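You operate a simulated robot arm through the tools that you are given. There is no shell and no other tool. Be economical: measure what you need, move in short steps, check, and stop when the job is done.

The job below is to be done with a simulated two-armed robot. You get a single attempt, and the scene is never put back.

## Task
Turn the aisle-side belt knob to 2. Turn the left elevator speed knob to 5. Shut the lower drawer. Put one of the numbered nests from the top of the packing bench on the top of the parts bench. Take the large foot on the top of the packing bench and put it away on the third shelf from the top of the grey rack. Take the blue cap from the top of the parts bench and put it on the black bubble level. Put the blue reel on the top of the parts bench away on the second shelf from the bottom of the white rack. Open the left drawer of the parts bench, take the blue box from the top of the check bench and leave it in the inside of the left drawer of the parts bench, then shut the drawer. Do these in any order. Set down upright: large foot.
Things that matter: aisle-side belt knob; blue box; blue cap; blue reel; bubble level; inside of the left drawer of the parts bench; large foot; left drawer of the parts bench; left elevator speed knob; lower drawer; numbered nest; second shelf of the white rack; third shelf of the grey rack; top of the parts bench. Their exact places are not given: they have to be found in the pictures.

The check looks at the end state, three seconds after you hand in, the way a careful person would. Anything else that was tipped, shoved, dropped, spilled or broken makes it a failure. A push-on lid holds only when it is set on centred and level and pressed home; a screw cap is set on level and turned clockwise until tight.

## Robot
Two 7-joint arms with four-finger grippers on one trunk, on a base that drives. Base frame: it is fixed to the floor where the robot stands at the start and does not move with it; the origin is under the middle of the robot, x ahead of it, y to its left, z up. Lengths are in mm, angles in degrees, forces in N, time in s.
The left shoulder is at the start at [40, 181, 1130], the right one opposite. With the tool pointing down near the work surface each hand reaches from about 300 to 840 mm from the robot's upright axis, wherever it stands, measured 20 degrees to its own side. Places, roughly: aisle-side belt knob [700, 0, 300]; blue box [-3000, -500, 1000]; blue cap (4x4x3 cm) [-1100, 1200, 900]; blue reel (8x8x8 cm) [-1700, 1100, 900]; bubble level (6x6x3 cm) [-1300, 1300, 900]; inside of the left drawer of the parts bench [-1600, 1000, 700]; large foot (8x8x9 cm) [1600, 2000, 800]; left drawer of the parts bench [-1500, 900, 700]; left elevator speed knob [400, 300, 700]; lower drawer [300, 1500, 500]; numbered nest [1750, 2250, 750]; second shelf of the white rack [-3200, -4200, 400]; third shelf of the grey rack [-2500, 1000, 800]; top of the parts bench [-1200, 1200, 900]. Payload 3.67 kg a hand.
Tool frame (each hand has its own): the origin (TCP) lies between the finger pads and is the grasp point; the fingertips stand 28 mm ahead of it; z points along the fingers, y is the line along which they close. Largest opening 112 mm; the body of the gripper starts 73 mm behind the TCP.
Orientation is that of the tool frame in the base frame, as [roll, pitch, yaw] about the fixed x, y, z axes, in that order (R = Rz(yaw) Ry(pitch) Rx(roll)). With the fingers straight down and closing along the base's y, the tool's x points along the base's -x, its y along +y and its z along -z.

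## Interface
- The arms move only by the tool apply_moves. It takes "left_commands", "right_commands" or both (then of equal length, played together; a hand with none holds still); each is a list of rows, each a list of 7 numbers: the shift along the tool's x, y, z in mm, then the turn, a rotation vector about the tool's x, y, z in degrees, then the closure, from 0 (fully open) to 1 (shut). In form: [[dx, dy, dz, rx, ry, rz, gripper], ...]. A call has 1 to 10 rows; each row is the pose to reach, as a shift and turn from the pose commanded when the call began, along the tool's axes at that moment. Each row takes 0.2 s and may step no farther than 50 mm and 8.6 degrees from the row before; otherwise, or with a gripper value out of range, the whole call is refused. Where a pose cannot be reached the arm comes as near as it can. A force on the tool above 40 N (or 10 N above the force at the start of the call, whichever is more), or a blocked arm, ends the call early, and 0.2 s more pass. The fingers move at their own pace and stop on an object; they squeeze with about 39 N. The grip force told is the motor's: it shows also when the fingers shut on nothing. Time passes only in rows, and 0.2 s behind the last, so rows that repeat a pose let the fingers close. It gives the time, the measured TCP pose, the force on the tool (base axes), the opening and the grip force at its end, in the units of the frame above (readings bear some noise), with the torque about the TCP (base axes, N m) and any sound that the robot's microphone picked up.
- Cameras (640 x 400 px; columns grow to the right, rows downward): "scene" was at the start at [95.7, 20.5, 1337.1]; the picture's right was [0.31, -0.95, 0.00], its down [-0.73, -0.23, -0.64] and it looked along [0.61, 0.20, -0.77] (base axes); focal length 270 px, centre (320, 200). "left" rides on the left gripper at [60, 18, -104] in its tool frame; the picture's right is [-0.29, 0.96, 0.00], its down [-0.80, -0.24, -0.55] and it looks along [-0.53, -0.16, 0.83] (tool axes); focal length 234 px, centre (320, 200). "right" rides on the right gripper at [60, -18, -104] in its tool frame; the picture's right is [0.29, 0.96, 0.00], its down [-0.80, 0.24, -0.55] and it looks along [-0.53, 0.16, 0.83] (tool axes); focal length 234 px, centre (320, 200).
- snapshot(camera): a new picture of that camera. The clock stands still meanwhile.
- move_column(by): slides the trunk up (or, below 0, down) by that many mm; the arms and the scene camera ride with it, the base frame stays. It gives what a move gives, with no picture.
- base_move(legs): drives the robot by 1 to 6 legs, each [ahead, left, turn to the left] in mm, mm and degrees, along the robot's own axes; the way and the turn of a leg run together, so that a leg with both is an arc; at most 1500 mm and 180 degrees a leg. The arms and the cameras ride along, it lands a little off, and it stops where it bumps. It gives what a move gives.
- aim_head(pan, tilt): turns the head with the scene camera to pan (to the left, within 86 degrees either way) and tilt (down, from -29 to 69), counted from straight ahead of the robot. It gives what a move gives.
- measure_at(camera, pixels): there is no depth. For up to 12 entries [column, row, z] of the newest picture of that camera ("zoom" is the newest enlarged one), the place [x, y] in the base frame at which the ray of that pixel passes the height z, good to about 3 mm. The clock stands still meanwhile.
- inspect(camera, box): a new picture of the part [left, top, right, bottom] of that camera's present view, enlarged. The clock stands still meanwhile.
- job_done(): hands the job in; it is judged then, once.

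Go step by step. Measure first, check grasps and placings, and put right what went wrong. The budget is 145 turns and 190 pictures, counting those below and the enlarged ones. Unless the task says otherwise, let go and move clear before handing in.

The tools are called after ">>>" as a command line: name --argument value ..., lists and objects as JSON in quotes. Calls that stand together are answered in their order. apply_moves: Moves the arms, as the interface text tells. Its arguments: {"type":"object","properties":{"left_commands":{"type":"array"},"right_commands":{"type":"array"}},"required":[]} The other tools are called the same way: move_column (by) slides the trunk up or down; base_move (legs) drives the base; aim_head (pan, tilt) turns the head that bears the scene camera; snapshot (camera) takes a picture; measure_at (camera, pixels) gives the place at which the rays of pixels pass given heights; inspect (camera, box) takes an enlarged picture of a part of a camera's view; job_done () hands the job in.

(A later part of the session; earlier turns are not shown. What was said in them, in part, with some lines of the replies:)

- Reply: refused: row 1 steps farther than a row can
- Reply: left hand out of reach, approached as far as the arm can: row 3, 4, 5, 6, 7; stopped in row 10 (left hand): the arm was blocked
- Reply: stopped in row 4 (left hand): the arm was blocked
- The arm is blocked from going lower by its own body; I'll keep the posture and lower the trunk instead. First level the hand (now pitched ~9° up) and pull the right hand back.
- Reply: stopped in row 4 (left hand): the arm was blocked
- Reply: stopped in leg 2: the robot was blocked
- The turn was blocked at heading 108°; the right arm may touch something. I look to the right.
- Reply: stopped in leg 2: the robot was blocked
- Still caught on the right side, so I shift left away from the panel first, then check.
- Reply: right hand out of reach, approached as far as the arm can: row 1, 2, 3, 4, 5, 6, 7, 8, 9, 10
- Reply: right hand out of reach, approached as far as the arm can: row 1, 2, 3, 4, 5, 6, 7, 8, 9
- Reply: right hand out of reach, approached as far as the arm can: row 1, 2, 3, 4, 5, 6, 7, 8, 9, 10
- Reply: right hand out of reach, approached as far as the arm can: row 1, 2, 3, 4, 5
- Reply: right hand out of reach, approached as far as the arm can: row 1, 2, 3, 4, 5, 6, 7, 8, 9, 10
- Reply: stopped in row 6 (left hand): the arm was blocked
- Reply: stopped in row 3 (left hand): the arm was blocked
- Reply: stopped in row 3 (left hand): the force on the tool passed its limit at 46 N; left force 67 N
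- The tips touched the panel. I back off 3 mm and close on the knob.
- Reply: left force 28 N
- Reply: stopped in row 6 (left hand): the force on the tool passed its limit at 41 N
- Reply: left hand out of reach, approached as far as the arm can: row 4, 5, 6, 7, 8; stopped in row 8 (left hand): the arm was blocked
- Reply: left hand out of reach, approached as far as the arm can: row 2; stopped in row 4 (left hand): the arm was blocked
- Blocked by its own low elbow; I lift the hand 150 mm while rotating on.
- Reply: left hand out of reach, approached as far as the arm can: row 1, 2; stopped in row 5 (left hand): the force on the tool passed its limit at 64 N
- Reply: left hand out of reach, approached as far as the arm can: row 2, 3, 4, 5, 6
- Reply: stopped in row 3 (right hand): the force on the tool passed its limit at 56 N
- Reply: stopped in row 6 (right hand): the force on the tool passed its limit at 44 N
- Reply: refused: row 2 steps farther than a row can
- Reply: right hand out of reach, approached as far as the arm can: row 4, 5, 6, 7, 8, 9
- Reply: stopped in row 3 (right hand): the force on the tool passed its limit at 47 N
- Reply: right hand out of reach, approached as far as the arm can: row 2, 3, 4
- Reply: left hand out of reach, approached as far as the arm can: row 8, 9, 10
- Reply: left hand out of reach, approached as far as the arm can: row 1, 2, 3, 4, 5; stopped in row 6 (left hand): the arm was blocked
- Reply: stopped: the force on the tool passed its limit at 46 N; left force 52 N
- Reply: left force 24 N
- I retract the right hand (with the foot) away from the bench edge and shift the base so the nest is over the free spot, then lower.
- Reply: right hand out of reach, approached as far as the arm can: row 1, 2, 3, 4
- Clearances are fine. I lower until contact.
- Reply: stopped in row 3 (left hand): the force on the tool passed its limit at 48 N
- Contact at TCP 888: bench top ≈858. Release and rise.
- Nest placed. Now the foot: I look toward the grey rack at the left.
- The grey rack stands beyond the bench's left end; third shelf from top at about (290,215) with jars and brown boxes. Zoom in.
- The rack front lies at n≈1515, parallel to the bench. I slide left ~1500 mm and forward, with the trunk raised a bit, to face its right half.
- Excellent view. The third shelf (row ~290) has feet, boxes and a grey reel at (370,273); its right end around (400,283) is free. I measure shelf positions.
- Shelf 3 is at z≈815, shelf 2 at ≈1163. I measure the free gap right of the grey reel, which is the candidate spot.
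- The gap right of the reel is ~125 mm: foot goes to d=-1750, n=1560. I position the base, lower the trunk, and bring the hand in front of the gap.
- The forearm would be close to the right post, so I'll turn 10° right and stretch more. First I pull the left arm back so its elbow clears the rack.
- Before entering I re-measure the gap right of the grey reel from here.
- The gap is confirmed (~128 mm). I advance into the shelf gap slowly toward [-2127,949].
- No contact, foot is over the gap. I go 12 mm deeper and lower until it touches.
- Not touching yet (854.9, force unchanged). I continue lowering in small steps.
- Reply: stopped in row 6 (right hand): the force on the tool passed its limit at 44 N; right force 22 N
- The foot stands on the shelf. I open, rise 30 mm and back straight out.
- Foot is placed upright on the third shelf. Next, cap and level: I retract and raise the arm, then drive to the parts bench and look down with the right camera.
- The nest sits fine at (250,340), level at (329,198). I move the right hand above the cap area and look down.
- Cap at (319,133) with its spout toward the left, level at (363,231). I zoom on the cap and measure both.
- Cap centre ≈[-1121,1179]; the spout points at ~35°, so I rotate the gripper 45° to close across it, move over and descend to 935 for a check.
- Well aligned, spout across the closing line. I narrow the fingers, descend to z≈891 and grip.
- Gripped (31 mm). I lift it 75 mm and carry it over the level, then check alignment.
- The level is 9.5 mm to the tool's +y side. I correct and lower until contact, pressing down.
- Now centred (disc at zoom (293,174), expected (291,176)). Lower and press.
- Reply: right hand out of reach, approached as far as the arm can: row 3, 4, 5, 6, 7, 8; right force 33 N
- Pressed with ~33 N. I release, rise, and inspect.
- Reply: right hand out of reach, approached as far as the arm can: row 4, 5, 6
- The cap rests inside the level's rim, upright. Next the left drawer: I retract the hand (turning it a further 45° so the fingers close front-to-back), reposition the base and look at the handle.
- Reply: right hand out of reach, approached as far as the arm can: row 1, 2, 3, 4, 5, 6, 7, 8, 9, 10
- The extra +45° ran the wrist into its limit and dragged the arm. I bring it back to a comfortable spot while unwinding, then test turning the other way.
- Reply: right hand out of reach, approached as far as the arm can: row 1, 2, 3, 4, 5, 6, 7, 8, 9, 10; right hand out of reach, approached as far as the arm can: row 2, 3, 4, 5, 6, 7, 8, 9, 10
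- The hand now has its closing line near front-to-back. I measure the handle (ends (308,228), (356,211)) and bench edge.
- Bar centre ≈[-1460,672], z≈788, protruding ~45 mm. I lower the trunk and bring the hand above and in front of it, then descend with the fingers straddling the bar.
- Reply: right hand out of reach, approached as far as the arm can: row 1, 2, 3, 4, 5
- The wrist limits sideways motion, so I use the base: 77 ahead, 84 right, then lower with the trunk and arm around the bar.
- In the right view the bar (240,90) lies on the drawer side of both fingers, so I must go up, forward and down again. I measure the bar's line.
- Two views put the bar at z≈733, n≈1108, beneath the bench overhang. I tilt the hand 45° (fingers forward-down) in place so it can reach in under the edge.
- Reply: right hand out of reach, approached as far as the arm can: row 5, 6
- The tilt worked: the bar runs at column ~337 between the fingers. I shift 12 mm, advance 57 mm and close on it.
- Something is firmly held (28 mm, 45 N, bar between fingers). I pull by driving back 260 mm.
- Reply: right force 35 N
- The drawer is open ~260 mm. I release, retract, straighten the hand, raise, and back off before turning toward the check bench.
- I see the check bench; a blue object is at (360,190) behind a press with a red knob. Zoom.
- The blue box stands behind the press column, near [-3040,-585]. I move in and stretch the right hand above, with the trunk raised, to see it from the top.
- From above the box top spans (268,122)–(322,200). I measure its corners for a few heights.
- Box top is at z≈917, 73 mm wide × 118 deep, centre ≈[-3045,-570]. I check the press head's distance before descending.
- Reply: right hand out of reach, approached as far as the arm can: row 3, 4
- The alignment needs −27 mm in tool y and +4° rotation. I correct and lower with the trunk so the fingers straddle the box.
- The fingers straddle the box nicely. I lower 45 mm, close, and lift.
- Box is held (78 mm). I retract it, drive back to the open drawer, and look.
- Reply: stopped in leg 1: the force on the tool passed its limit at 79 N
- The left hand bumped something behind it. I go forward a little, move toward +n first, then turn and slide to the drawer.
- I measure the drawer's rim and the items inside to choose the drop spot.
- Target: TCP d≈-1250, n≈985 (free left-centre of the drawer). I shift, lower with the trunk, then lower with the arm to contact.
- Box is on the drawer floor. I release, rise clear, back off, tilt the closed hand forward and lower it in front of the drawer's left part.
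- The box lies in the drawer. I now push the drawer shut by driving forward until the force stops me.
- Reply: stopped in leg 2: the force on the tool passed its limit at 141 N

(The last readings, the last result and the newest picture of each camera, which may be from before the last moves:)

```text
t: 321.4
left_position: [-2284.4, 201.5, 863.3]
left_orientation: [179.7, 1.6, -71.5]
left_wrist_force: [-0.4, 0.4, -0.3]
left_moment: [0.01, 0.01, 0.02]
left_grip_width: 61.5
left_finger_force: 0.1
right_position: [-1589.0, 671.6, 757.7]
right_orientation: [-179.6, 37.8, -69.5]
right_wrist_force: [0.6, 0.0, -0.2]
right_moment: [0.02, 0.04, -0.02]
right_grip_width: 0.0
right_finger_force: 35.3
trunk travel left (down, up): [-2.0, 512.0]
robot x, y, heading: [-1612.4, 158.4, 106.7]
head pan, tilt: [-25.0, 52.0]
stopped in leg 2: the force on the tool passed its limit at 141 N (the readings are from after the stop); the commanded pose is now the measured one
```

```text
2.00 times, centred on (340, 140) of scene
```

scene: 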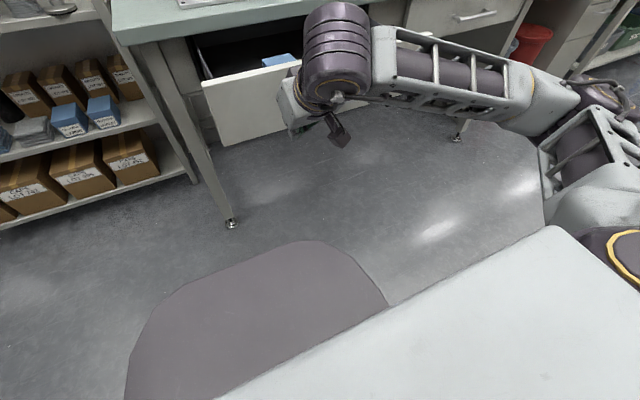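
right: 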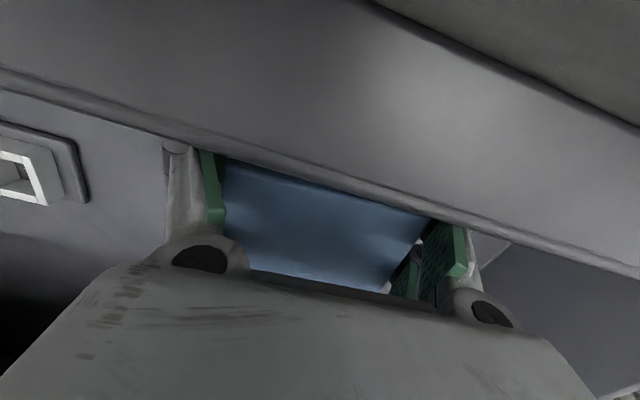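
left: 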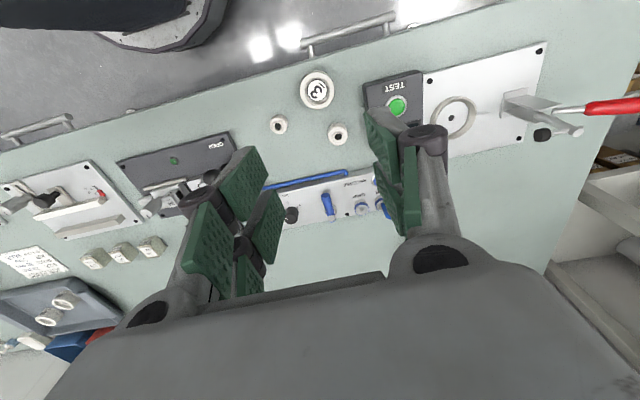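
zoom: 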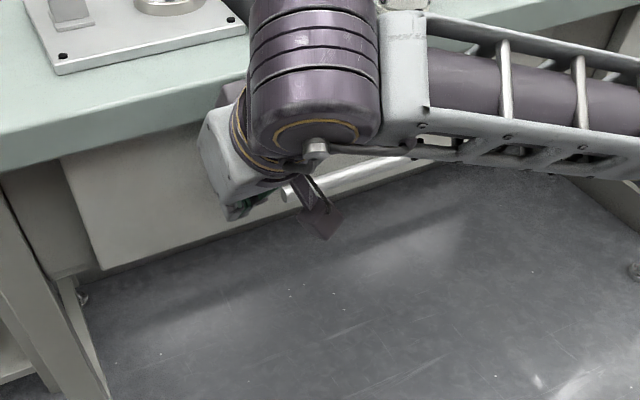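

The drawer is shut. I withdraw, straighten the hand, raise, and stretch over the bench toward the blue reel.

>>> base_move --legs '[[-140, 0, 0.4]]'

>>> apply_moves --right_commands '[[0, 0, 0, 0, 7.6, 0, 0.8], [0, 0, 0, 0, 15.2, 0, 0.5], [0, 0, 0, 0, 22.8, 0, 0.2], [0, 0, 0, 0, 30.4, 0, 0], [0, 0, 0, 0, 38, 0, 0]]'

>>> move_column --by 330

>>> base_move --legs '[[285, 20, 0]]'

>>> apply_moves --right_commands '[[-40, -12, 0, 0, 0, 0, 0], [-80, -24, 0, 0, 0, 0, 0], [-120, -36, 0, 0, 0, 0, 0], [-160, -48, 0, 0, 0, 0, 0], [-200, -60, 20, 0, 0, 0, 0], [-235, -63, 40, 0, 0, 0, 0]]'

>>> snapshot --camera "right"

```text
t: 322.8
left_position: [-2243.4, 63.7, 864.2]
left_orientation: [179.8, 1.7, -70.9]
left_wrist_force: [1.1, -0.3, 0.0]
left_moment: [0.01, 0.0, -0.04]
left_grip_width: 61.6
left_finger_force: 0.1
right_position: [-1553.2, 535.8, 757.8]
right_orientation: [-179.8, 37.9, -69.1]
right_wrist_force: [0.3, -0.2, 1.0]
right_moment: [0.02, -0.01, 0.0]
right_grip_width: 0.0
right_finger_force: 35.7
trunk travel left (down, up): [-2.0, 512.0]
robot x, y, heading: [-1571.2, 27.9, 107.0]
head pan, tilt: [-25.0, 52.0]
```

```text
t: 324.0
left_position: [-2245.0, 65.3, 863.6]
left_orientation: [179.7, 1.5, -71.0]
left_wrist_force: [0.0, 0.1, -0.6]
left_moment: [-0.01, 0.0, 0.0]
left_grip_width: 61.5
left_finger_force: 0.0
right_position: [-1554.1, 538.3, 757.5]
right_orientation: [-179.8, -0.3, -69.2]
right_wrist_force: [-0.3, -0.2, -0.7]
right_moment: [-0.03, -0.01, 0.01]
right_grip_width: 112.0
right_finger_force: 0.0
trunk travel left (down, up): [-2.0, 512.0]
robot x, y, heading: [-1570.4, 21.9, 107.0]
head pan, tilt: [-25.0, 52.0]
```

```text
t: 327.2
left_position: [-2243.7, 64.3, 1192.1]
left_orientation: [179.7, 1.6, -71.0]
left_wrist_force: [0.1, -0.7, -0.1]
left_moment: [0.0, -0.01, 0.01]
left_grip_width: 61.6
left_finger_force: 0.0
right_position: [-1554.3, 538.1, 1084.8]
right_orientation: [-179.8, -0.2, -69.2]
right_wrist_force: [-0.5, -0.1, -0.3]
right_moment: [0.0, -0.01, 0.02]
right_grip_width: 111.9
right_finger_force: 0.1
trunk travel left (down, up): [-332.0, 182.0]
robot x, y, heading: [-1569.1, 28.1, 107.1]
head pan, tilt: [-25.0, 52.0]
```

```text
t: 329.3
left_position: [-2347.8, 331.7, 1192.7]
left_orientation: [179.6, 1.6, -71.1]
left_wrist_force: [0.3, 0.1, 0.1]
left_moment: [-0.03, 0.03, 0.0]
left_grip_width: 61.6
left_finger_force: 0.1
right_position: [-1656.5, 805.4, 1086.1]
right_orientation: [-179.9, -0.2, -69.3]
right_wrist_force: [-0.2, 1.1, 0.1]
right_moment: [0.0, -0.01, 0.0]
right_grip_width: 112.1
right_finger_force: 0.0
trunk travel left (down, up): [-332.0, 182.0]
robot x, y, heading: [-1673.5, 292.2, 106.9]
head pan, tilt: [-25.0, 52.0]
```

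```text
t: 330.7
left_position: [-2348.6, 332.2, 1192.6]
left_orientation: [179.7, 1.7, -71.0]
left_wrist_force: [-0.9, -0.3, -0.4]
left_moment: [0.0, -0.03, 0.0]
left_grip_width: 61.5
left_finger_force: 0.1
right_position: [-1683.5, 1050.1, 1045.3]
right_orientation: [-179.7, -0.1, -69.3]
right_wrist_force: [-0.3, -0.6, -0.4]
right_moment: [0.03, 0.04, 0.0]
right_grip_width: 112.0
right_finger_force: 0.1
trunk travel left (down, up): [-332.0, 182.0]
robot x, y, heading: [-1671.7, 289.7, 107.0]
head pan, tilt: [-25.0, 52.0]
```

```text
19 pictures are left
```

right: 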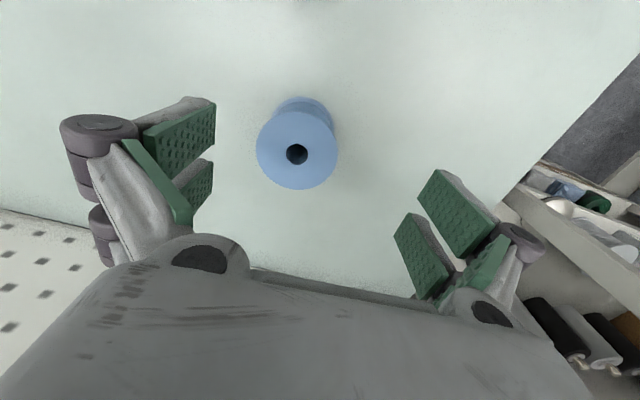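

The reel is at (297,152) vs axis (320,129): I shift (−26,−14), descend and grip it, then lift.

>>> apply_moves --right_commands '[[-13, -7, 0, 0, 0, 0, 0], [-26, -14, 10, 0, 0, 0, 0], [-26, -14, 50, 0, 0, 0, 0], [-26, -14, 90, 0, 0, 0, 0], [-26, -14, 120, 0, 0, 0, 0], [-26, -14, 138, 0, 0, 0, 0], [-26, -14, 138, 0, 0, 0, 0.3], [-26, -14, 138, 0, 0, 0, 0.6], [-26, -14, 138, 0, 0, 0, 1], [-26, -14, 138, 0, 0, 0, 1]]'

>>> move_column --by 140

>>> snapshot --camera "right"

```text
t: 332.9
left_position: [-2347.4, 332.9, 1192.9]
left_orientation: [179.7, 1.6, -71.1]
left_wrist_force: [-0.1, 0.1, -0.5]
left_moment: [0.01, -0.02, 0.02]
left_grip_width: 61.3
left_finger_force: 0.0
right_position: [-1675.1, 1078.0, 908.7]
right_orientation: [-179.8, -0.2, -69.3]
right_wrist_force: [-0.6, -1.0, -0.9]
right_moment: [0.01, 0.0, 0.0]
right_grip_width: 77.6
right_finger_force: 39.2
trunk travel left (down, up): [-332.0, 182.0]
robot x, y, heading: [-1673.9, 294.0, 106.9]
head pan, tilt: [-25.0, 52.0]
```

```text
t: 334.5
left_position: [-2347.8, 332.6, 1333.3]
left_orientation: [179.7, 1.7, -71.2]
left_wrist_force: [0.4, -0.1, 0.2]
left_moment: [-0.01, -0.03, 0.0]
left_grip_width: 61.7
left_finger_force: 0.1
right_position: [-1675.2, 1078.0, 1048.8]
right_orientation: [-179.9, -0.2, -69.3]
right_wrist_force: [-0.2, 0.1, -1.6]
right_moment: [-0.03, 0.02, 0.02]
right_grip_width: 77.8
right_finger_force: 38.9
trunk travel left (down, up): [-472.0, 42.0]
robot x, y, heading: [-1669.6, 289.4, 106.7]
head pan, tilt: [-25.0, 52.0]
```

```text
18 pictures are left
```

right: 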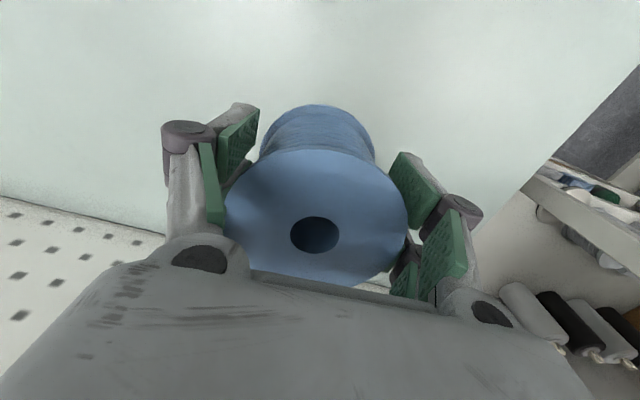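

The reel is held (78 mm). I retract it, drive to open floor and turn to face the far side to find the white rack.

>>> apply_moves --right_commands '[[45, 0, 0, 0, 0, 0, 1], [90, 0, 0, 0, 0, 0, 1], [135, 0, 0, 0, 0, 0, 1], [180, 0, 0, 0, 0, 0, 1], [225, 0, 0, 0, 0, 0, 1], [270, 0, 0, 0, 0, 0, 1], [310, 0, 0, 0, 0, 0, 1]]'

>>> base_move --legs '[[-295, 0, 0], [0, 539, 0], [0, 0, 163]]'

>>> aim_head --pan 5 --tilt 20

>>> snapshot --camera "scene"

```text
t: 336.1
left_position: [-2346.3, 330.2, 1333.0]
left_orientation: [179.6, 1.6, -71.1]
left_wrist_force: [0.4, -0.7, 0.5]
left_moment: [0.01, 0.02, -0.02]
left_grip_width: 61.6
left_finger_force: 0.1
right_position: [-1566.4, 786.1, 1048.5]
right_orientation: [-179.8, -0.1, -69.3]
right_wrist_force: [0.3, 0.1, -0.8]
right_moment: [0.01, 0.01, -0.02]
right_grip_width: 77.8
right_finger_force: 38.8
trunk travel left (down, up): [-472.0, 42.0]
robot x, y, heading: [-1672.3, 296.5, 106.9]
head pan, tilt: [-25.0, 52.0]
```

```text
t: 348.6
left_position: [-1457.6, -326.1, 1334.3]
left_orientation: [179.5, 1.6, 96.7]
left_wrist_force: [-0.7, 0.3, 0.3]
left_moment: [0.04, -0.02, -0.02]
left_grip_width: 61.6
left_finger_force: 0.0
right_position: [-2317.3, -605.2, 1047.3]
right_orientation: [-179.9, -0.2, 98.3]
right_wrist_force: [-0.4, -0.4, -1.3]
right_moment: [-0.02, 0.0, -0.02]
right_grip_width: 77.4
right_finger_force: 39.1
trunk travel left (down, up): [-472.0, 42.0]
robot x, y, heading: [-2107.6, -141.8, -85.3]
head pan, tilt: [-25.0, 52.0]
```

```text
t: 349.6
left_position: [-1457.5, -325.6, 1333.5]
left_orientation: [179.6, 1.6, 96.6]
left_wrist_force: [-0.5, 0.8, 1.0]
left_moment: [0.02, 0.0, 0.01]
left_grip_width: 61.6
left_finger_force: 0.1
right_position: [-2318.8, -603.8, 1048.2]
right_orientation: [-179.8, -0.3, 98.3]
right_wrist_force: [-0.5, -0.6, -1.7]
right_moment: [0.05, -0.02, 0.03]
right_grip_width: 77.4
right_finger_force: 38.9
trunk travel left (down, up): [-472.0, 42.0]
robot x, y, heading: [-2107.2, -143.1, -85.5]
head pan, tilt: [5.0, 20.0]
```

```text
17 pictures are left
```

scene: 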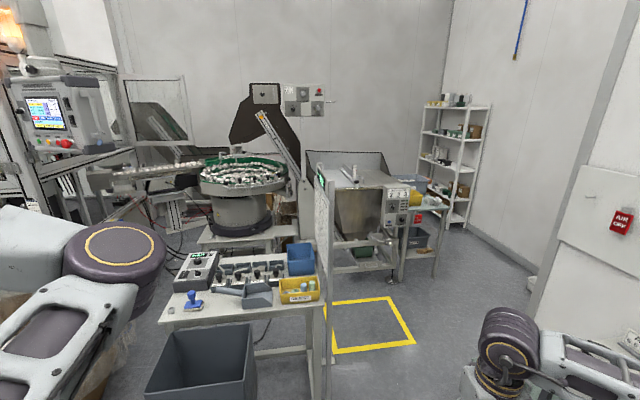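

The white rack is in the far corner at (455,150). The thing bumped earlier is the sign board at the table's edge; it still stands. I measure the corridor and rack.

>>> measure_at --camera "scene" --pixels '[[468, 228, 0], [447, 229, 0], [435, 277, 0], [332, 398, 0], [415, 343, 0], [388, 297, 0], [528, 290, 0], [478, 240, 0], [445, 195, 400], [470, 193, 400]]'

>>> inspect --camera "scene" --box '[390, 70, 530, 300]'

```text
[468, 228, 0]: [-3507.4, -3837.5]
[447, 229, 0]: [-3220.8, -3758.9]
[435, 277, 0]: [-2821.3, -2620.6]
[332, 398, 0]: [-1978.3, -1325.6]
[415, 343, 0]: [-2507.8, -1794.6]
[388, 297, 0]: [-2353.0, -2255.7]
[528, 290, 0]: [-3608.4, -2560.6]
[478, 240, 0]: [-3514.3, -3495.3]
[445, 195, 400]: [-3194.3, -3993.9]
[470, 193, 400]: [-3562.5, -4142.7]
```

```text
1.74 times, centred on (460, 185) of scene
```

zoom: 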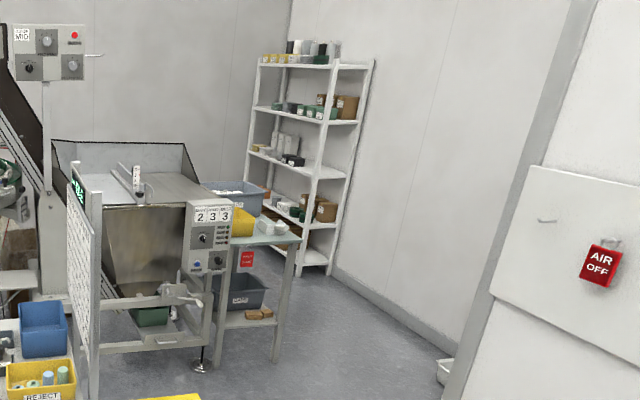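

The rack faces sideways against the left wall. I retract the reel closer, raise the trunk, turn to face that wall (197°), and slide through the passage between the bin and the sign.

>>> apply_moves --right_commands '[[40, 0, 0, 0, 0, 0, 1], [80, 0, 0, 0, 0, 0, 1], [115, 0, 0, 0, 0, 0, 1]]'

>>> move_column --by 40

>>> base_move --legs '[[0, 0, -77.4], [196, 587, 0], [335, 100, 0]]'

>>> aim_head --pan 70 --tilt 35

>>> snapshot --camera "scene"

```text
t: 350.4
left_position: [-1457.8, -326.7, 1333.5]
left_orientation: [179.8, 1.6, 96.6]
left_wrist_force: [-0.3, -0.3, -0.7]
left_moment: [0.01, 0.0, 0.01]
left_grip_width: 61.7
left_finger_force: 0.0
right_position: [-2333.8, -490.7, 1049.6]
right_orientation: [-179.8, -0.2, 98.4]
right_wrist_force: [-0.8, 0.3, -0.6]
right_moment: [0.0, 0.04, -0.01]
right_grip_width: 77.7
right_finger_force: 38.7
trunk travel left (down, up): [-472.0, 42.0]
robot x, y, heading: [-2106.6, -145.1, -85.4]
head pan, tilt: [5.0, 20.0]
```

```text
t: 351.2
left_position: [-1456.6, -326.2, 1372.5]
left_orientation: [179.6, 1.5, 96.7]
left_wrist_force: [-0.2, -1.1, -0.4]
left_moment: [0.02, 0.03, -0.02]
left_grip_width: 61.8
left_finger_force: 0.1
right_position: [-2334.3, -491.8, 1089.2]
right_orientation: [-179.6, -0.2, 98.3]
right_wrist_force: [0.3, -1.2, -1.7]
right_moment: [-0.03, 0.03, 0.02]
right_grip_width: 77.6
right_finger_force: 39.0
trunk travel left (down, up): [-512.0, 2.0]
robot x, y, heading: [-2104.2, -141.9, -85.2]
head pan, tilt: [5.0, 20.0]
```

```text
t: 360.2
left_position: [-2432.9, -1633.1, 1373.1]
left_orientation: [179.6, 1.7, 19.3]
left_wrist_force: [-0.5, 0.6, 0.8]
left_moment: [-0.02, 0.02, 0.03]
left_grip_width: 61.7
left_finger_force: 0.1
right_position: [-2785.2, -812.8, 1088.4]
right_orientation: [-179.8, -0.1, 21.0]
right_wrist_force: [0.3, 0.0, -2.2]
right_moment: [-0.06, -0.02, -0.01]
right_grip_width: 77.2
right_finger_force: 38.8
trunk travel left (down, up): [-512.0, 2.0]
robot x, y, heading: [-2396.0, -958.6, -162.2]
head pan, tilt: [5.0, 20.0]
```

```text
t: 361.6
left_position: [-2434.6, -1634.5, 1372.2]
left_orientation: [179.7, 1.7, 19.3]
left_wrist_force: [0.3, -0.2, -0.2]
left_moment: [0.02, -0.02, 0.0]
left_grip_width: 61.7
left_finger_force: 0.1
right_position: [-2787.6, -814.1, 1088.8]
right_orientation: [-179.8, -0.1, 21.0]
right_wrist_force: [-1.0, -0.8, -1.7]
right_moment: [-0.01, -0.03, 0.03]
right_grip_width: 77.5
right_finger_force: 39.0
trunk travel left (down, up): [-512.0, 2.0]
robot x, y, heading: [-2398.2, -960.3, -162.8]
head pan, tilt: [70.0, 35.0]
```

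```text
15 pictures are left
```

scene: 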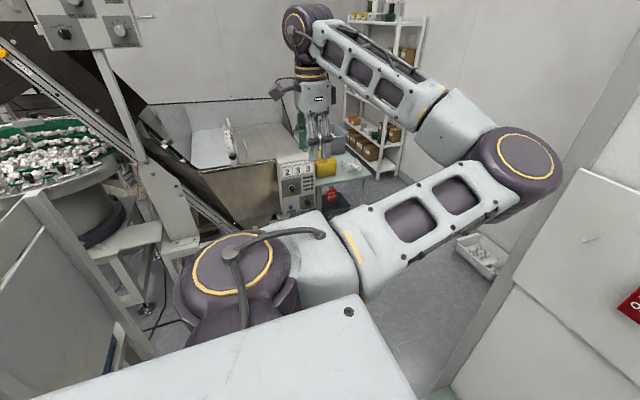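

I'm through the first gap. I continue: slide left past the sign, advance toward the wall, then slide along it to face the rack.

>>> base_move --legs '[[0, 850, 0], [1215, 93, 0], [0, 1480, 0], [-100, 400, 0]]'

>>> aim_head --pan -20 --tilt 42

>>> snapshot --camera "scene"

```text
t: 369.0
left_position: [-2627.0, -2632.3, 1371.3]
left_orientation: [179.7, 1.8, 18.8]
left_wrist_force: [-0.2, -0.4, 0.4]
left_moment: [0.02, -0.02, 0.01]
left_grip_width: 61.7
left_finger_force: 0.0
right_position: [-2968.2, -1805.4, 1085.8]
right_orientation: [-179.5, -1.1, 20.9]
right_wrist_force: [-0.6, -0.1, -0.7]
right_moment: [-0.02, -0.02, -0.02]
right_grip_width: 77.2
right_finger_force: 38.7
trunk travel left (down, up): [-512.0, 2.0]
robot x, y, heading: [-2595.1, -1957.3, -163.0]
head pan, tilt: [70.0, 35.0]
stopped in leg 2: the robot was blocked; the commanded pose is now the measured one
```

```text
t: 370.7
left_position: [-2626.1, -2631.2, 1372.9]
left_orientation: [179.7, 2.0, 18.9]
left_wrist_force: [-0.2, -0.4, 0.9]
left_moment: [-0.03, 0.0, -0.03]
left_grip_width: 61.6
left_finger_force: 0.0
right_position: [-2967.6, -1806.5, 1085.7]
right_orientation: [-179.6, -0.8, 21.0]
right_wrist_force: [0.2, 1.1, 0.1]
right_moment: [0.0, 0.04, 0.0]
right_grip_width: 77.2
right_finger_force: 39.4
trunk travel left (down, up): [-512.0, 2.0]
robot x, y, heading: [-2593.4, -1956.5, -162.9]
head pan, tilt: [-20.0, 42.0]
```

```text
14 pictures are left
```

scene: 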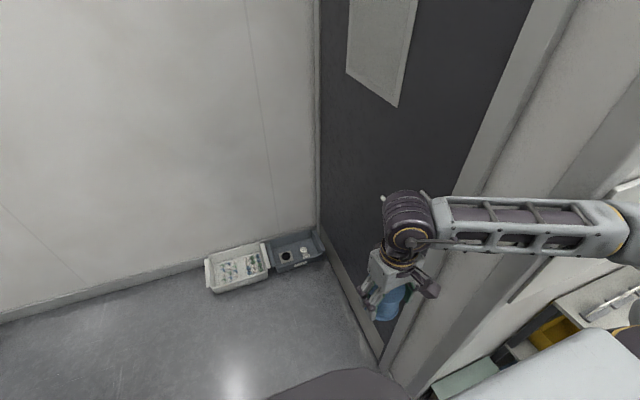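

The right elbow was stopped by the door-frame corner. I free it, stretch the hand forward so the elbow tucks in, pass the corner, turn along the wall and approach the rack.

>>> base_move --legs '[[-50, 60, 0]]'

>>> apply_moves --right_commands '[[-42, 0, 0, 0, 0, 0, 1], [-84, 0, 0, 0, 0, 0, 1], [-126, 0, 0, 0, 0, 0, 1], [-168, 0, 0, 0, 0, 0, 1], [-210, 0, 0, 0, 0, 0, 1], [-252, 0, 0, 0, 0, 0, 1], [-294, 0, 0, 0, 0, 0, 1], [-336, 0, 0, 0, 0, 0, 1], [-378, 0, 0, 0, 0, 0, 1]]'

>>> base_move --legs '[[340, 0, 0], [0, 0, 90], [0, -470, 0], [600, 0, 0]]'

>>> aim_head --pan -15 --tilt 35

>>> snapshot --camera "scene"

```text
t: 371.7
left_position: [-2575.1, -2670.5, 1373.4]
left_orientation: [179.3, 1.4, 18.9]
left_wrist_force: [-1.0, 0.4, 0.3]
left_moment: [-0.01, -0.11, 0.0]
left_grip_width: 61.5
left_finger_force: 0.0
right_position: [-2914.8, -1846.5, 1080.8]
right_orientation: [-179.9, -1.5, 21.1]
right_wrist_force: [-0.4, 0.5, -1.7]
right_moment: [-0.01, -0.11, 0.02]
right_grip_width: 77.3
right_finger_force: 39.5
trunk travel left (down, up): [-512.0, 2.0]
robot x, y, heading: [-2527.9, -1996.8, -162.8]
head pan, tilt: [-20.0, 42.0]
```

```text
t: 373.7
left_position: [-2569.1, -2676.4, 1372.0]
left_orientation: [179.7, 1.4, 18.9]
left_wrist_force: [-1.0, -1.0, -0.8]
left_moment: [0.01, -0.03, 0.03]
left_grip_width: 61.4
left_finger_force: 0.0
right_position: [-3262.7, -1987.5, 1075.8]
right_orientation: [-179.6, -1.4, 21.1]
right_wrist_force: [-0.3, -0.2, -1.9]
right_moment: [0.01, -0.03, 0.02]
right_grip_width: 77.2
right_finger_force: 39.1
trunk travel left (down, up): [-512.0, 2.0]
robot x, y, heading: [-2531.5, -1995.8, -163.0]
head pan, tilt: [-20.0, 42.0]
```

```text
t: 385.7
left_position: [-2468.8, -2857.0, 1372.4]
left_orientation: [179.6, 1.6, 107.6]
left_wrist_force: [-0.5, -0.3, -0.1]
left_moment: [0.01, -0.03, -0.02]
left_grip_width: 61.8
left_finger_force: 0.1
right_position: [-3172.2, -3535.9, 1077.8]
right_orientation: [-179.5, -1.3, 109.8]
right_wrist_force: [-0.4, -0.5, -0.7]
right_moment: [0.01, 0.01, 0.01]
right_grip_width: 77.3
right_finger_force: 39.1
trunk travel left (down, up): [-512.0, 2.0]
robot x, y, heading: [-3138.3, -2806.3, -74.1]
head pan, tilt: [-20.0, 42.0]
```

```text
t: 386.4
left_position: [-2469.3, -2860.6, 1370.8]
left_orientation: [179.7, 1.5, 107.6]
left_wrist_force: [-0.2, -0.1, 0.2]
left_moment: [0.0, 0.0, -0.03]
left_grip_width: 61.7
left_finger_force: 0.0
right_position: [-3171.1, -3537.8, 1076.4]
right_orientation: [-179.6, -1.3, 109.8]
right_wrist_force: [0.0, -0.5, -1.2]
right_moment: [0.02, 0.02, 0.0]
right_grip_width: 77.3
right_finger_force: 39.2
trunk travel left (down, up): [-512.0, 2.0]
robot x, y, heading: [-3145.9, -2805.9, -74.0]
head pan, tilt: [-15.0, 35.0]
```

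```text
13 pictures are left
```

scene: 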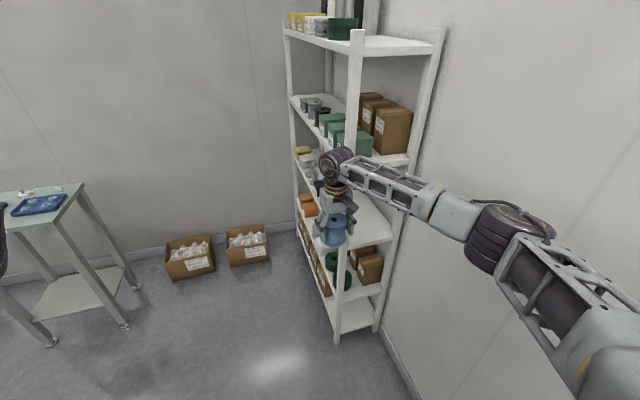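

Everything passed. The rack is ahead on my right with open floor before it. I move further, retract the hand, turn to face the rack front and look at its shelves.

>>> base_move --legs '[[0, 380, 0], [620, 0, 0]]'

>>> apply_moves --right_commands '[[40, 0, 0, 0, 0, 0, 1], [80, 0, 0, 0, 0, 0, 1], [120, 0, 0, 0, 0, 0, 1], [160, 0, 0, 0, 0, 0, 1], [200, 0, 0, 0, 0, 0, 1], [240, 0, 0, 0, 0, 0, 1], [280, 0, 0, 0, 0, 0, 1], [320, 0, 0, 0, 0, 0, 1]]'

>>> base_move --legs '[[0, 0, -88], [0, 280, 0]]'

>>> move_column --by -300

>>> aim_head --pan 5 --tilt 38

>>> snapshot --camera "scene"

```text
t: 387.7
left_position: [-2386.1, -2834.1, 1366.7]
left_orientation: [-179.8, 1.5, 107.8]
left_wrist_force: [1.4, 0.6, -0.9]
left_moment: [-0.05, 0.14, 0.03]
left_grip_width: 61.5
left_finger_force: 0.0
right_position: [-3087.8, -3514.7, 1077.3]
right_orientation: [-179.3, -1.4, 110.2]
right_wrist_force: [1.3, 0.3, -0.8]
right_moment: [-0.02, 0.14, -0.02]
right_grip_width: 77.3
right_finger_force: 38.7
trunk travel left (down, up): [-512.0, 2.0]
robot x, y, heading: [-3070.9, -2786.2, -74.0]
head pan, tilt: [-15.0, 35.0]
stopped in leg 1: the robot was blocked; the commanded pose is now the measured one
```

```text
t: 389.5
left_position: [-2396.3, -2835.1, 1373.6]
left_orientation: [179.7, 1.6, 107.7]
left_wrist_force: [0.2, 0.3, 0.0]
left_moment: [-0.04, 0.02, -0.02]
left_grip_width: 61.3
left_finger_force: 0.1
right_position: [-3206.3, -3216.0, 1081.1]
right_orientation: [-179.6, -1.2, 110.0]
right_wrist_force: [0.6, 0.8, -1.1]
right_moment: [-0.06, 0.02, 0.02]
right_grip_width: 77.5
right_finger_force: 38.8
trunk travel left (down, up): [-512.0, 2.0]
robot x, y, heading: [-3071.5, -2786.1, -74.0]
head pan, tilt: [-15.0, 35.0]
```

```text
t: 395.6
left_position: [-2984.2, -3717.1, 1372.3]
left_orientation: [179.7, 1.4, 22.3]
left_wrist_force: [-0.3, 0.4, -0.3]
left_moment: [-0.05, -0.01, -0.02]
left_grip_width: 61.7
left_finger_force: 0.2
right_position: [-3427.0, -2940.8, 1081.7]
right_orientation: [-179.7, -1.4, 24.5]
right_wrist_force: [0.0, 0.7, -2.1]
right_moment: [-0.03, -0.01, 0.02]
right_grip_width: 77.4
right_finger_force: 39.1
trunk travel left (down, up): [-512.0, 2.0]
robot x, y, heading: [-2982.8, -3041.3, -159.5]
head pan, tilt: [-15.0, 35.0]
```

```text
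t: 398.6
left_position: [-2982.2, -3717.8, 1072.5]
left_orientation: [179.8, 1.5, 22.4]
left_wrist_force: [-0.1, -0.3, -0.2]
left_moment: [0.03, 0.03, 0.0]
left_grip_width: 61.7
left_finger_force: 0.2
right_position: [-3426.3, -2941.1, 782.4]
right_orientation: [-179.5, -1.2, 24.5]
right_wrist_force: [-0.1, 0.1, 0.2]
right_moment: [0.01, -0.01, 0.0]
right_grip_width: 77.2
right_finger_force: 38.3
trunk travel left (down, up): [-212.0, 302.0]
robot x, y, heading: [-2985.6, -3042.9, -159.6]
head pan, tilt: [-15.0, 35.0]
```

```text
t: 399.4
left_position: [-2983.3, -3718.3, 1072.7]
left_orientation: [179.8, 1.6, 22.3]
left_wrist_force: [0.4, -0.3, -0.3]
left_moment: [0.0, -0.03, 0.0]
left_grip_width: 61.4
left_finger_force: 0.0
right_position: [-3425.4, -2940.7, 782.5]
right_orientation: [-179.7, -1.3, 24.6]
right_wrist_force: [-0.2, -1.3, -0.5]
right_moment: [0.01, -0.05, -0.03]
right_grip_width: 77.1
right_finger_force: 39.1
trunk travel left (down, up): [-212.0, 302.0]
robot x, y, heading: [-2986.1, -3044.7, -159.6]
head pan, tilt: [5.0, 38.0]
```

```text
12 pictures are left
5 turns are left
```

scene: 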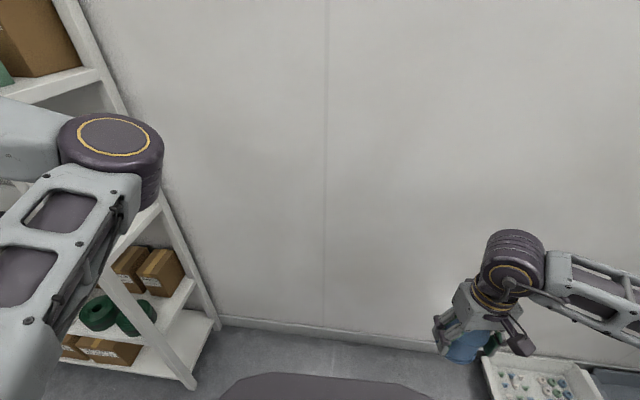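

Few turns remain. The rack's near end is to my left; its second-lowest shelf (with green rolls and brown boxes) is at row ~300. I measure it, slide left toward it and lower the hand.

>>> measure_at --camera "scene" --pixels '[[150, 322, 400], [193, 284, 400], [150, 322, 350], [193, 284, 350], [150, 322, 450], [193, 284, 450], [190, 383, 0], [218, 322, 0], [155, 330, 400], [185, 300, 400]]'

>>> base_move --legs '[[-60, 430, 2.5]]'

>>> move_column --by -205

>>> aim_head --pan 20 --tilt 45

>>> snapshot --camera "scene"

>>> snapshot --camera "right"

```text
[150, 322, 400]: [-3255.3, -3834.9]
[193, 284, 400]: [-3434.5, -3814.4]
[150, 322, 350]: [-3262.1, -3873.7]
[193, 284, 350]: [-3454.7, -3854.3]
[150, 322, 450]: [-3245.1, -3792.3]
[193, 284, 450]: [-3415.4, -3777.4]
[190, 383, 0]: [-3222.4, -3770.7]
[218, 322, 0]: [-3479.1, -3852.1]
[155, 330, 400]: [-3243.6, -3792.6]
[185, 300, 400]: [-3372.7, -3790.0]
```

```text
t: 400.7
left_position: [-2896.8, -3771.1, 1070.2]
left_orientation: [180.0, 1.5, 28.0]
left_wrist_force: [0.7, -1.1, -0.3]
left_moment: [0.05, 0.04, 0.01]
left_grip_width: 61.6
left_finger_force: 0.1
right_position: [-3416.0, -3040.3, 783.9]
right_orientation: [-179.4, -1.4, 30.2]
right_wrist_force: [0.5, -0.9, -0.7]
right_moment: [0.05, -0.01, 0.01]
right_grip_width: 77.3
right_finger_force: 39.4
trunk travel left (down, up): [-212.0, 302.0]
robot x, y, heading: [-2966.0, -3097.6, -153.8]
head pan, tilt: [5.0, 38.0]
stopped in leg 1: the robot was blocked; the commanded pose is now the measured one
```

```text
t: 402.9
left_position: [-2898.5, -3768.5, 868.9]
left_orientation: [179.8, 1.5, 28.1]
left_wrist_force: [-0.6, -0.6, -0.5]
left_moment: [0.0, 0.0, -0.01]
left_grip_width: 61.6
left_finger_force: 0.1
right_position: [-3416.3, -3038.7, 577.9]
right_orientation: [-179.6, -1.4, 30.2]
right_wrist_force: [0.9, 1.0, -0.3]
right_moment: [0.01, 0.01, 0.02]
right_grip_width: 77.2
right_finger_force: 38.8
trunk travel left (down, up): [-7.0, 507.0]
robot x, y, heading: [-2961.5, -3096.0, -153.6]
head pan, tilt: [5.0, 38.0]
```

```text
t: 403.7
left_position: [-2897.4, -3767.3, 868.7]
left_orientation: [179.7, 1.5, 28.0]
left_wrist_force: [0.3, -0.3, -0.6]
left_moment: [-0.01, -0.02, 0.01]
left_grip_width: 61.6
left_finger_force: 0.0
right_position: [-3414.3, -3038.5, 577.5]
right_orientation: [-179.6, -1.4, 30.2]
right_wrist_force: [-0.5, -0.6, -2.0]
right_moment: [0.01, -0.02, 0.0]
right_grip_width: 77.3
right_finger_force: 39.1
trunk travel left (down, up): [-7.0, 507.0]
robot x, y, heading: [-2967.4, -3094.9, -153.7]
head pan, tilt: [20.0, 45.0]
```

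```text
11 pictures are left
```

scene: 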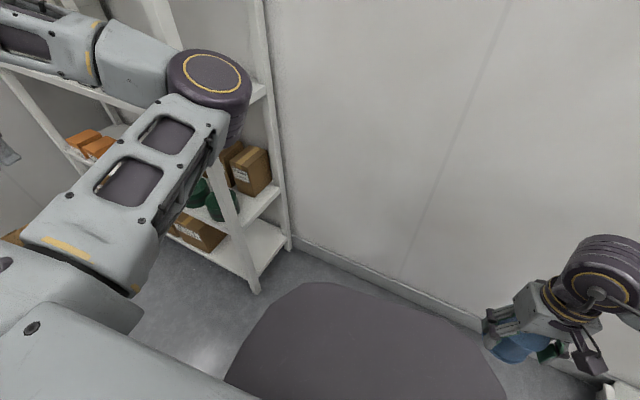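

```text
10 pictures are left
4 turns are left
```

right: 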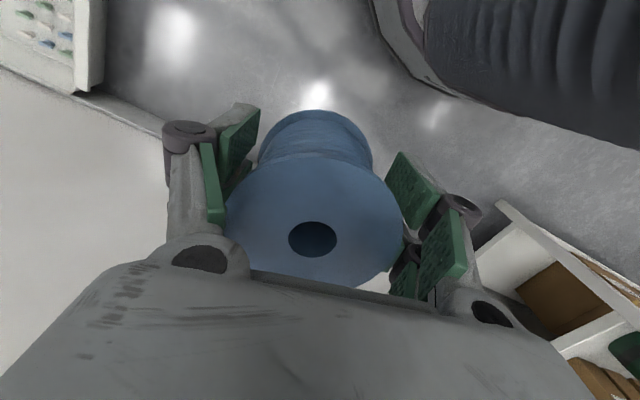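

The left elbow caught on the rack post. I raise, back off, turn left toward the rack's near end, stretch the right hand forward and lower it in front of that end.

>>> move_column --by 200

>>> base_move --legs '[[-150, 0, 0], [0, 0, 54]]'

>>> apply_moves --right_commands '[[-40, 0, 0, 0, 0, 0, 1], [-80, 0, 0, 0, 0, 0, 1], [-120, 0, 0, 0, 0, 0, 1], [-160, 0, 0, 0, 0, 0, 1], [-200, 0, 0, 0, 0, 0, 1], [-240, 0, 0, 0, 0, 0, 1]]'

>>> move_column --by -200

>>> apply_moves --right_commands '[[0, 0, 20, 0, 0, 0, 1], [0, 0, 40, 0, 0, 0, 1], [0, 0, 60, 0, 0, 0, 1]]'

>>> aim_head --pan -20 --tilt 42

>>> snapshot --camera "scene"

>>> measure_at --camera "scene" --pixels '[[300, 250, 455], [340, 250, 455], [380, 250, 455], [300, 290, 455], [340, 290, 455], [380, 290, 455], [300, 210, 455], [340, 210, 455], [380, 210, 455]]'

```text
t: 405.8
left_position: [-2897.4, -3769.3, 1068.6]
left_orientation: [179.6, 1.5, 28.0]
left_wrist_force: [-0.2, -0.2, 0.0]
left_moment: [-0.02, 0.02, -0.02]
left_grip_width: 61.5
left_finger_force: 0.0
right_position: [-3416.8, -3039.7, 777.6]
right_orientation: [-179.6, -1.4, 30.1]
right_wrist_force: [-0.1, -0.2, -1.5]
right_moment: [0.01, -0.03, 0.02]
right_grip_width: 77.5
right_finger_force: 38.9
trunk travel left (down, up): [-207.0, 307.0]
robot x, y, heading: [-2967.7, -3096.0, -153.6]
head pan, tilt: [20.0, 45.0]
```

```text
t: 406.6
left_position: [-2898.7, -3768.6, 1068.9]
left_orientation: [179.7, 1.5, 27.9]
left_wrist_force: [-0.7, -0.3, -0.4]
left_moment: [0.01, 0.02, 0.0]
left_grip_width: 61.8
left_finger_force: 0.1
right_position: [-3415.2, -3038.4, 776.7]
right_orientation: [-179.6, -1.4, 30.1]
right_wrist_force: [-0.8, -0.3, -2.1]
right_moment: [0.01, 0.0, -0.02]
right_grip_width: 77.2
right_finger_force: 39.3
trunk travel left (down, up): [-207.0, 307.0]
robot x, y, heading: [-2965.9, -3098.3, -153.7]
head pan, tilt: [20.0, 45.0]
stopped in leg 1: the robot was blocked; the commanded pose is now the measured one
```

```text
t: 407.9
left_position: [-2900.5, -3769.9, 1067.5]
left_orientation: [179.8, 1.4, 27.9]
left_wrist_force: [-1.5, -0.7, -0.5]
left_moment: [0.04, -0.01, -0.01]
left_grip_width: 61.4
left_finger_force: 0.0
right_position: [-3625.0, -3159.8, 772.6]
right_orientation: [-179.4, -1.5, 30.1]
right_wrist_force: [-0.8, -0.3, -1.2]
right_moment: [-0.01, -0.02, 0.01]
right_grip_width: 77.3
right_finger_force: 38.9
trunk travel left (down, up): [-207.0, 307.0]
robot x, y, heading: [-2962.8, -3096.8, -153.7]
head pan, tilt: [20.0, 45.0]
```

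```text
t: 410.1
left_position: [-2898.3, -3769.1, 867.7]
left_orientation: [179.7, 1.5, 28.0]
left_wrist_force: [0.2, 0.1, -1.2]
left_moment: [-0.02, 0.04, 0.0]
left_grip_width: 61.6
left_finger_force: 0.1
right_position: [-3624.2, -3157.5, 572.9]
right_orientation: [-179.6, -1.4, 30.2]
right_wrist_force: [-1.3, 0.2, -1.3]
right_moment: [-0.02, -0.02, -0.06]
right_grip_width: 77.3
right_finger_force: 39.3
trunk travel left (down, up): [-7.0, 507.0]
robot x, y, heading: [-2969.6, -3093.4, -153.5]
head pan, tilt: [20.0, 45.0]
```

```text
t: 410.9
left_position: [-2898.9, -3767.8, 867.6]
left_orientation: [179.7, 1.6, 27.9]
left_wrist_force: [-0.2, -0.2, 0.1]
left_moment: [0.03, 0.02, -0.01]
left_grip_width: 61.9
left_finger_force: 0.0
right_position: [-3622.2, -3157.6, 512.5]
right_orientation: [-179.6, -1.4, 30.1]
right_wrist_force: [0.4, -0.1, -1.0]
right_moment: [-0.01, 0.0, 0.02]
right_grip_width: 77.2
right_finger_force: 39.2
trunk travel left (down, up): [-7.0, 507.0]
robot x, y, heading: [-2962.4, -3094.8, -153.4]
head pan, tilt: [20.0, 45.0]
```

```text
t: 412.0
left_position: [-2899.0, -3767.7, 867.9]
left_orientation: [179.8, 1.5, 27.8]
left_wrist_force: [0.2, 0.3, 0.1]
left_moment: [0.02, 0.04, -0.01]
left_grip_width: 61.6
left_finger_force: 0.1
right_position: [-3622.6, -3157.8, 513.8]
right_orientation: [-179.6, -1.3, 30.1]
right_wrist_force: [-0.7, 0.4, -1.1]
right_moment: [0.01, 0.01, -0.01]
right_grip_width: 77.3
right_finger_force: 38.8
trunk travel left (down, up): [-7.0, 507.0]
robot x, y, heading: [-2965.7, -3096.7, -153.8]
head pan, tilt: [-20.0, 42.0]
```

```text
9 pictures are left
```

scene: 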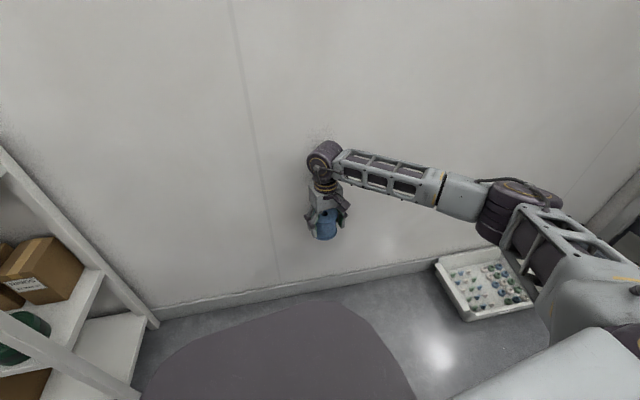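

```text
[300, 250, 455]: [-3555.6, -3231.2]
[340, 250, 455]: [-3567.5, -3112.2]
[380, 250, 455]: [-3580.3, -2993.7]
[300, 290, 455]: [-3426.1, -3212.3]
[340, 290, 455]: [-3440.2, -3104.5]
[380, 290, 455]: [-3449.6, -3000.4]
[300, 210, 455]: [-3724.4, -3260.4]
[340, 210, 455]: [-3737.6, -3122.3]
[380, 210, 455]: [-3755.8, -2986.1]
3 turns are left
```

Only three turns remain. With the hand stretched I turn left 58° so it swings to the rack's near end, drive in over the second-lowest shelf and lower to contact.

>>> apply_moves --right_commands '[[0, 0, -15, 0, 0, 0, 1], [0, 0, -30, 0, 0, 0, 1]]'

>>> base_move --legs '[[0, 0, 58], [150, 0, 0]]'

>>> apply_moves --right_commands '[[0, 0, 8, 0, 0, 0, 1], [0, 0, 16, 0, 0, 0, 1], [0, 0, 24, 0, 0, 0, 1], [0, 0, 32, 0, 0, 0, 1], [0, 0, 40, 0, 0, 0, 1], [0, 0, 48, 0, 0, 0, 1], [0, 0, 56, 0, 0, 0, 1], [0, 0, 64, 0, 0, 0, 1]]'

>>> snapshot --camera "scene"

>>> snapshot --camera "right"

```text
t: 412.6
left_position: [-2898.4, -3768.7, 868.0]
left_orientation: [179.8, 1.5, 27.9]
left_wrist_force: [0.5, 1.0, -0.1]
left_moment: [-0.02, 0.01, -0.01]
left_grip_width: 61.6
left_finger_force: 0.0
right_position: [-3623.0, -3158.9, 543.4]
right_orientation: [-179.5, -1.5, 30.2]
right_wrist_force: [0.4, -0.6, -2.3]
right_moment: [0.0, 0.03, 0.0]
right_grip_width: 77.3
right_finger_force: 38.8
trunk travel left (down, up): [-7.0, 507.0]
robot x, y, heading: [-2964.0, -3097.1, -153.8]
head pan, tilt: [-20.0, 42.0]
```

```text
t: 416.3
left_position: [-2369.3, -3432.4, 868.2]
left_orientation: [179.8, 1.5, 84.9]
left_wrist_force: [0.8, 0.2, -0.3]
left_moment: [0.0, 0.04, -0.01]
left_grip_width: 61.4
left_finger_force: 0.1
right_position: [-3275.0, -3699.9, 545.6]
right_orientation: [-179.4, -2.2, 88.2]
right_wrist_force: [-0.8, 15.1, 7.2]
right_moment: [-2.42, -0.5, 0.59]
right_grip_width: 77.7
right_finger_force: 39.1
trunk travel left (down, up): [-7.0, 507.0]
robot x, y, heading: [-2965.6, -3119.2, -96.6]
head pan, tilt: [-20.0, 42.0]
stopped in leg 2: the force on the tool passed its limit at 179 N (the readings are from after the stop); the commanded pose is now the measured one
```

```text
t: 418.1
left_position: [-2369.3, -3432.4, 868.0]
left_orientation: [179.7, 1.4, 85.0]
left_wrist_force: [0.6, -0.1, -0.9]
left_moment: [-0.01, 0.01, 0.05]
left_grip_width: 61.7
left_finger_force: 0.1
right_position: [-3275.5, -3698.7, 478.4]
right_orientation: [-179.4, -2.3, 88.2]
right_wrist_force: [-0.1, 1.3, -2.6]
right_moment: [-0.13, 0.0, 0.07]
right_grip_width: 77.3
right_finger_force: 38.8
trunk travel left (down, up): [-7.0, 507.0]
robot x, y, heading: [-2970.7, -3122.4, -96.7]
head pan, tilt: [-20.0, 42.0]
```

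```text
8 pictures are left
```

scene: 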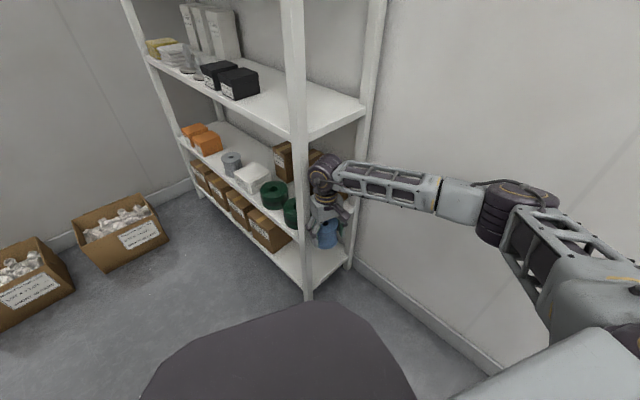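

```text
7 pictures are left
2 turns are left
```

right: 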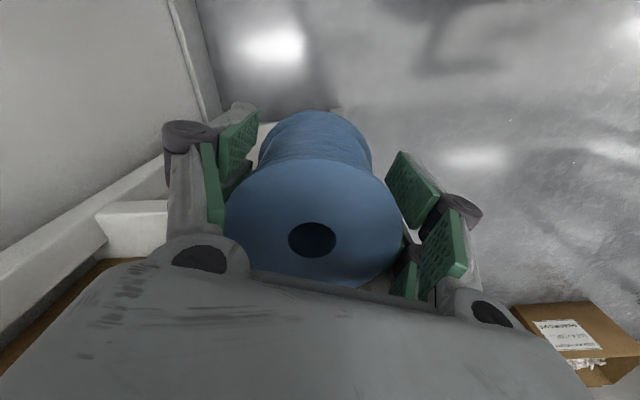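

The wrist had hit the shelf above; the height is now lower. I raise slightly, shift 37 mm off the post, drive in, lower to contact, release and back out.

>>> apply_moves --right_commands '[[0, 0, -12, 0, 0, 0, 1], [0, 0, -25, 0, 0, 0, 1]]'

>>> base_move --legs '[[0, -37, 0], [130, 0, 0]]'

>>> apply_moves --right_commands '[[0, 0, 8, 0, 0, 0, 1], [0, 0, 16, 0, 0, 0, 1], [0, 0, 24, 0, 0, 0, 1], [0, 0, 32, 0, 0, 0, 1], [0, 0, 40, 0, 0, 0, 1], [0, 0, 48, 0, 0, 0, 1], [0, 0, 56, 0, 0, 0, 1], [0, 0, 64, 0, 0, 0, 1]]'

>>> apply_moves --right_commands '[[0, 0, 0, 0, 0, 0, 0.5], [0, 0, 0, 0, 0, 0, 0], [0, 0, 0, 0, 0, 0, 0], [0, 0, -10, 0, 0, 0, 0], [0, 0, -30, 0, 0, 0, 0]]'

>>> base_move --legs '[[-150, 0, 0]]'

>>> snapshot --camera "scene"

```text
t: 418.7
left_position: [-2368.9, -3433.2, 866.9]
left_orientation: [179.7, 1.4, 85.0]
left_wrist_force: [0.7, -0.2, -0.4]
left_moment: [-0.01, 0.01, -0.02]
left_grip_width: 61.6
left_finger_force: 0.1
right_position: [-3275.0, -3699.5, 505.2]
right_orientation: [-179.5, -2.3, 88.1]
right_wrist_force: [-1.5, 1.3, -0.4]
right_moment: [-0.24, -0.09, 0.04]
right_grip_width: 77.4
right_finger_force: 39.2
trunk travel left (down, up): [-7.0, 507.0]
robot x, y, heading: [-2969.7, -3125.5, -96.7]
head pan, tilt: [-20.0, 42.0]
```

```text
t: 420.4
left_position: [-2421.3, -3557.9, 867.2]
left_orientation: [179.8, 1.3, 84.7]
left_wrist_force: [0.0, -0.8, 0.0]
left_moment: [0.05, -0.01, 0.03]
left_grip_width: 61.6
left_finger_force: 0.1
right_position: [-3328.9, -3823.4, 503.7]
right_orientation: [-179.4, -2.3, 88.1]
right_wrist_force: [0.3, 0.9, -1.4]
right_moment: [0.04, -0.01, -0.01]
right_grip_width: 77.3
right_finger_force: 38.6
trunk travel left (down, up): [-7.0, 507.0]
robot x, y, heading: [-3021.3, -3246.4, -97.0]
head pan, tilt: [-20.0, 42.0]
```

```text
t: 421.0
left_position: [-2421.2, -3557.6, 867.0]
left_orientation: [179.9, 1.4, 84.8]
left_wrist_force: [0.8, -0.1, 0.2]
left_moment: [0.01, 0.01, -0.01]
left_grip_width: 61.7
left_finger_force: 0.1
right_position: [-3329.4, -3824.7, 501.9]
right_orientation: [-179.7, -1.6, 88.1]
right_wrist_force: [-0.7, 5.0, 17.6]
right_moment: [-0.3, -0.75, 0.31]
right_grip_width: 77.3
right_finger_force: 39.9
trunk travel left (down, up): [-7.0, 507.0]
robot x, y, heading: [-3021.7, -3246.8, -97.0]
head pan, tilt: [-20.0, 42.0]
stopped in row 2 (right hand): the force on the tool passed its limit at 46 N (the readings are from after the stop); the commanded pose is now the measured one
```

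```text
t: 422.2
left_position: [-2423.9, -3561.4, 865.3]
left_orientation: [179.6, 1.1, 84.9]
left_wrist_force: [-0.3, -0.1, 0.6]
left_moment: [-0.02, -0.02, 0.03]
left_grip_width: 61.3
left_finger_force: 0.1
right_position: [-3329.2, -3816.1, 509.8]
right_orientation: [-179.2, -3.8, 88.5]
right_wrist_force: [0.6, -0.1, 0.0]
right_moment: [0.01, -0.04, -0.02]
right_grip_width: 112.0
right_finger_force: 0.0
trunk travel left (down, up): [-7.0, 507.0]
robot x, y, heading: [-3018.8, -3245.8, -96.9]
head pan, tilt: [-20.0, 42.0]
```

```text
t: 423.6
left_position: [-2402.7, -3406.5, 868.4]
left_orientation: [179.7, 1.5, 84.8]
left_wrist_force: [-0.3, 0.3, -1.1]
left_moment: [-0.02, -0.01, 0.02]
left_grip_width: 61.4
left_finger_force: 0.1
right_position: [-3310.6, -3675.1, 530.7]
right_orientation: [-179.5, -1.8, 88.0]
right_wrist_force: [-0.3, 0.2, 0.4]
right_moment: [-0.02, -0.01, 0.04]
right_grip_width: 112.3
right_finger_force: 0.1
trunk travel left (down, up): [-7.0, 507.0]
robot x, y, heading: [-3004.1, -3095.2, -96.7]
head pan, tilt: [-20.0, 42.0]
```

```text
6 pictures are left
1 turns are left
```

scene: 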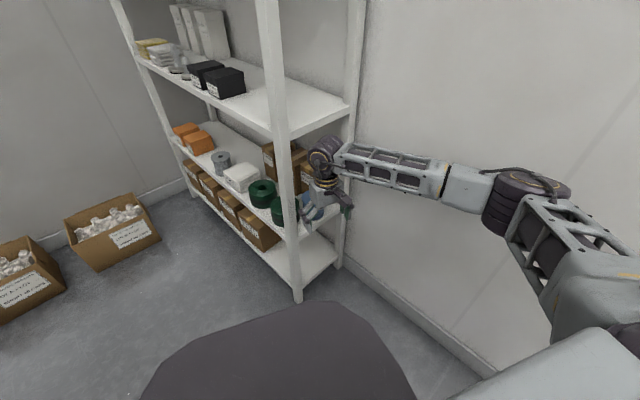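

The reel came to rest on contact at TCP z≈502, about where I expect the second-lowest shelf. It shows behind the hand at about (315,213), and the hand is open and backed off. This is my last turn, so I hand in.

>>> job_done

```text
The job is handed in.
```

I handed the job in with every step attempted. I'm confident of all but two placements: the blue reel and the blue cap.

| Item | Result |
|---|---|
| Aisle-side belt knob | Set to 2; the pointer lines up with the mark. |
| Left elevator speed knob | Set to 5; the pointer lines up with the mark. |
| Lower drawer | Pushed shut to a firm stop. |
| Numbered nest | Nest 3 is on the top of the parts bench. |
| Large foot | Standing upright on the third shelf of the grey rack. |
| Blue cap | On the bubble level and pressed down, but about 5 mm off centre. |
| Blue box | In the left drawer of the parts bench, drawer pushed shut to a firm stop. |
| Blue reel | Released on the second shelf from the bottom of the white rack, at its near end. My hand partly hid it in the last picture, so I did not see it standing clear. |

**Bumps on the way:**
- **Sign board:** the left hand pressed against what looks like the sign board by the table (79 N). It was still standing afterwards.
- **White rack:** the wrist hit an upper shelf of the rack hard (179 N), and the left elbow caught on the rack.
- **Door frame and control panel:** the right elbow touched both. I saw no damage.
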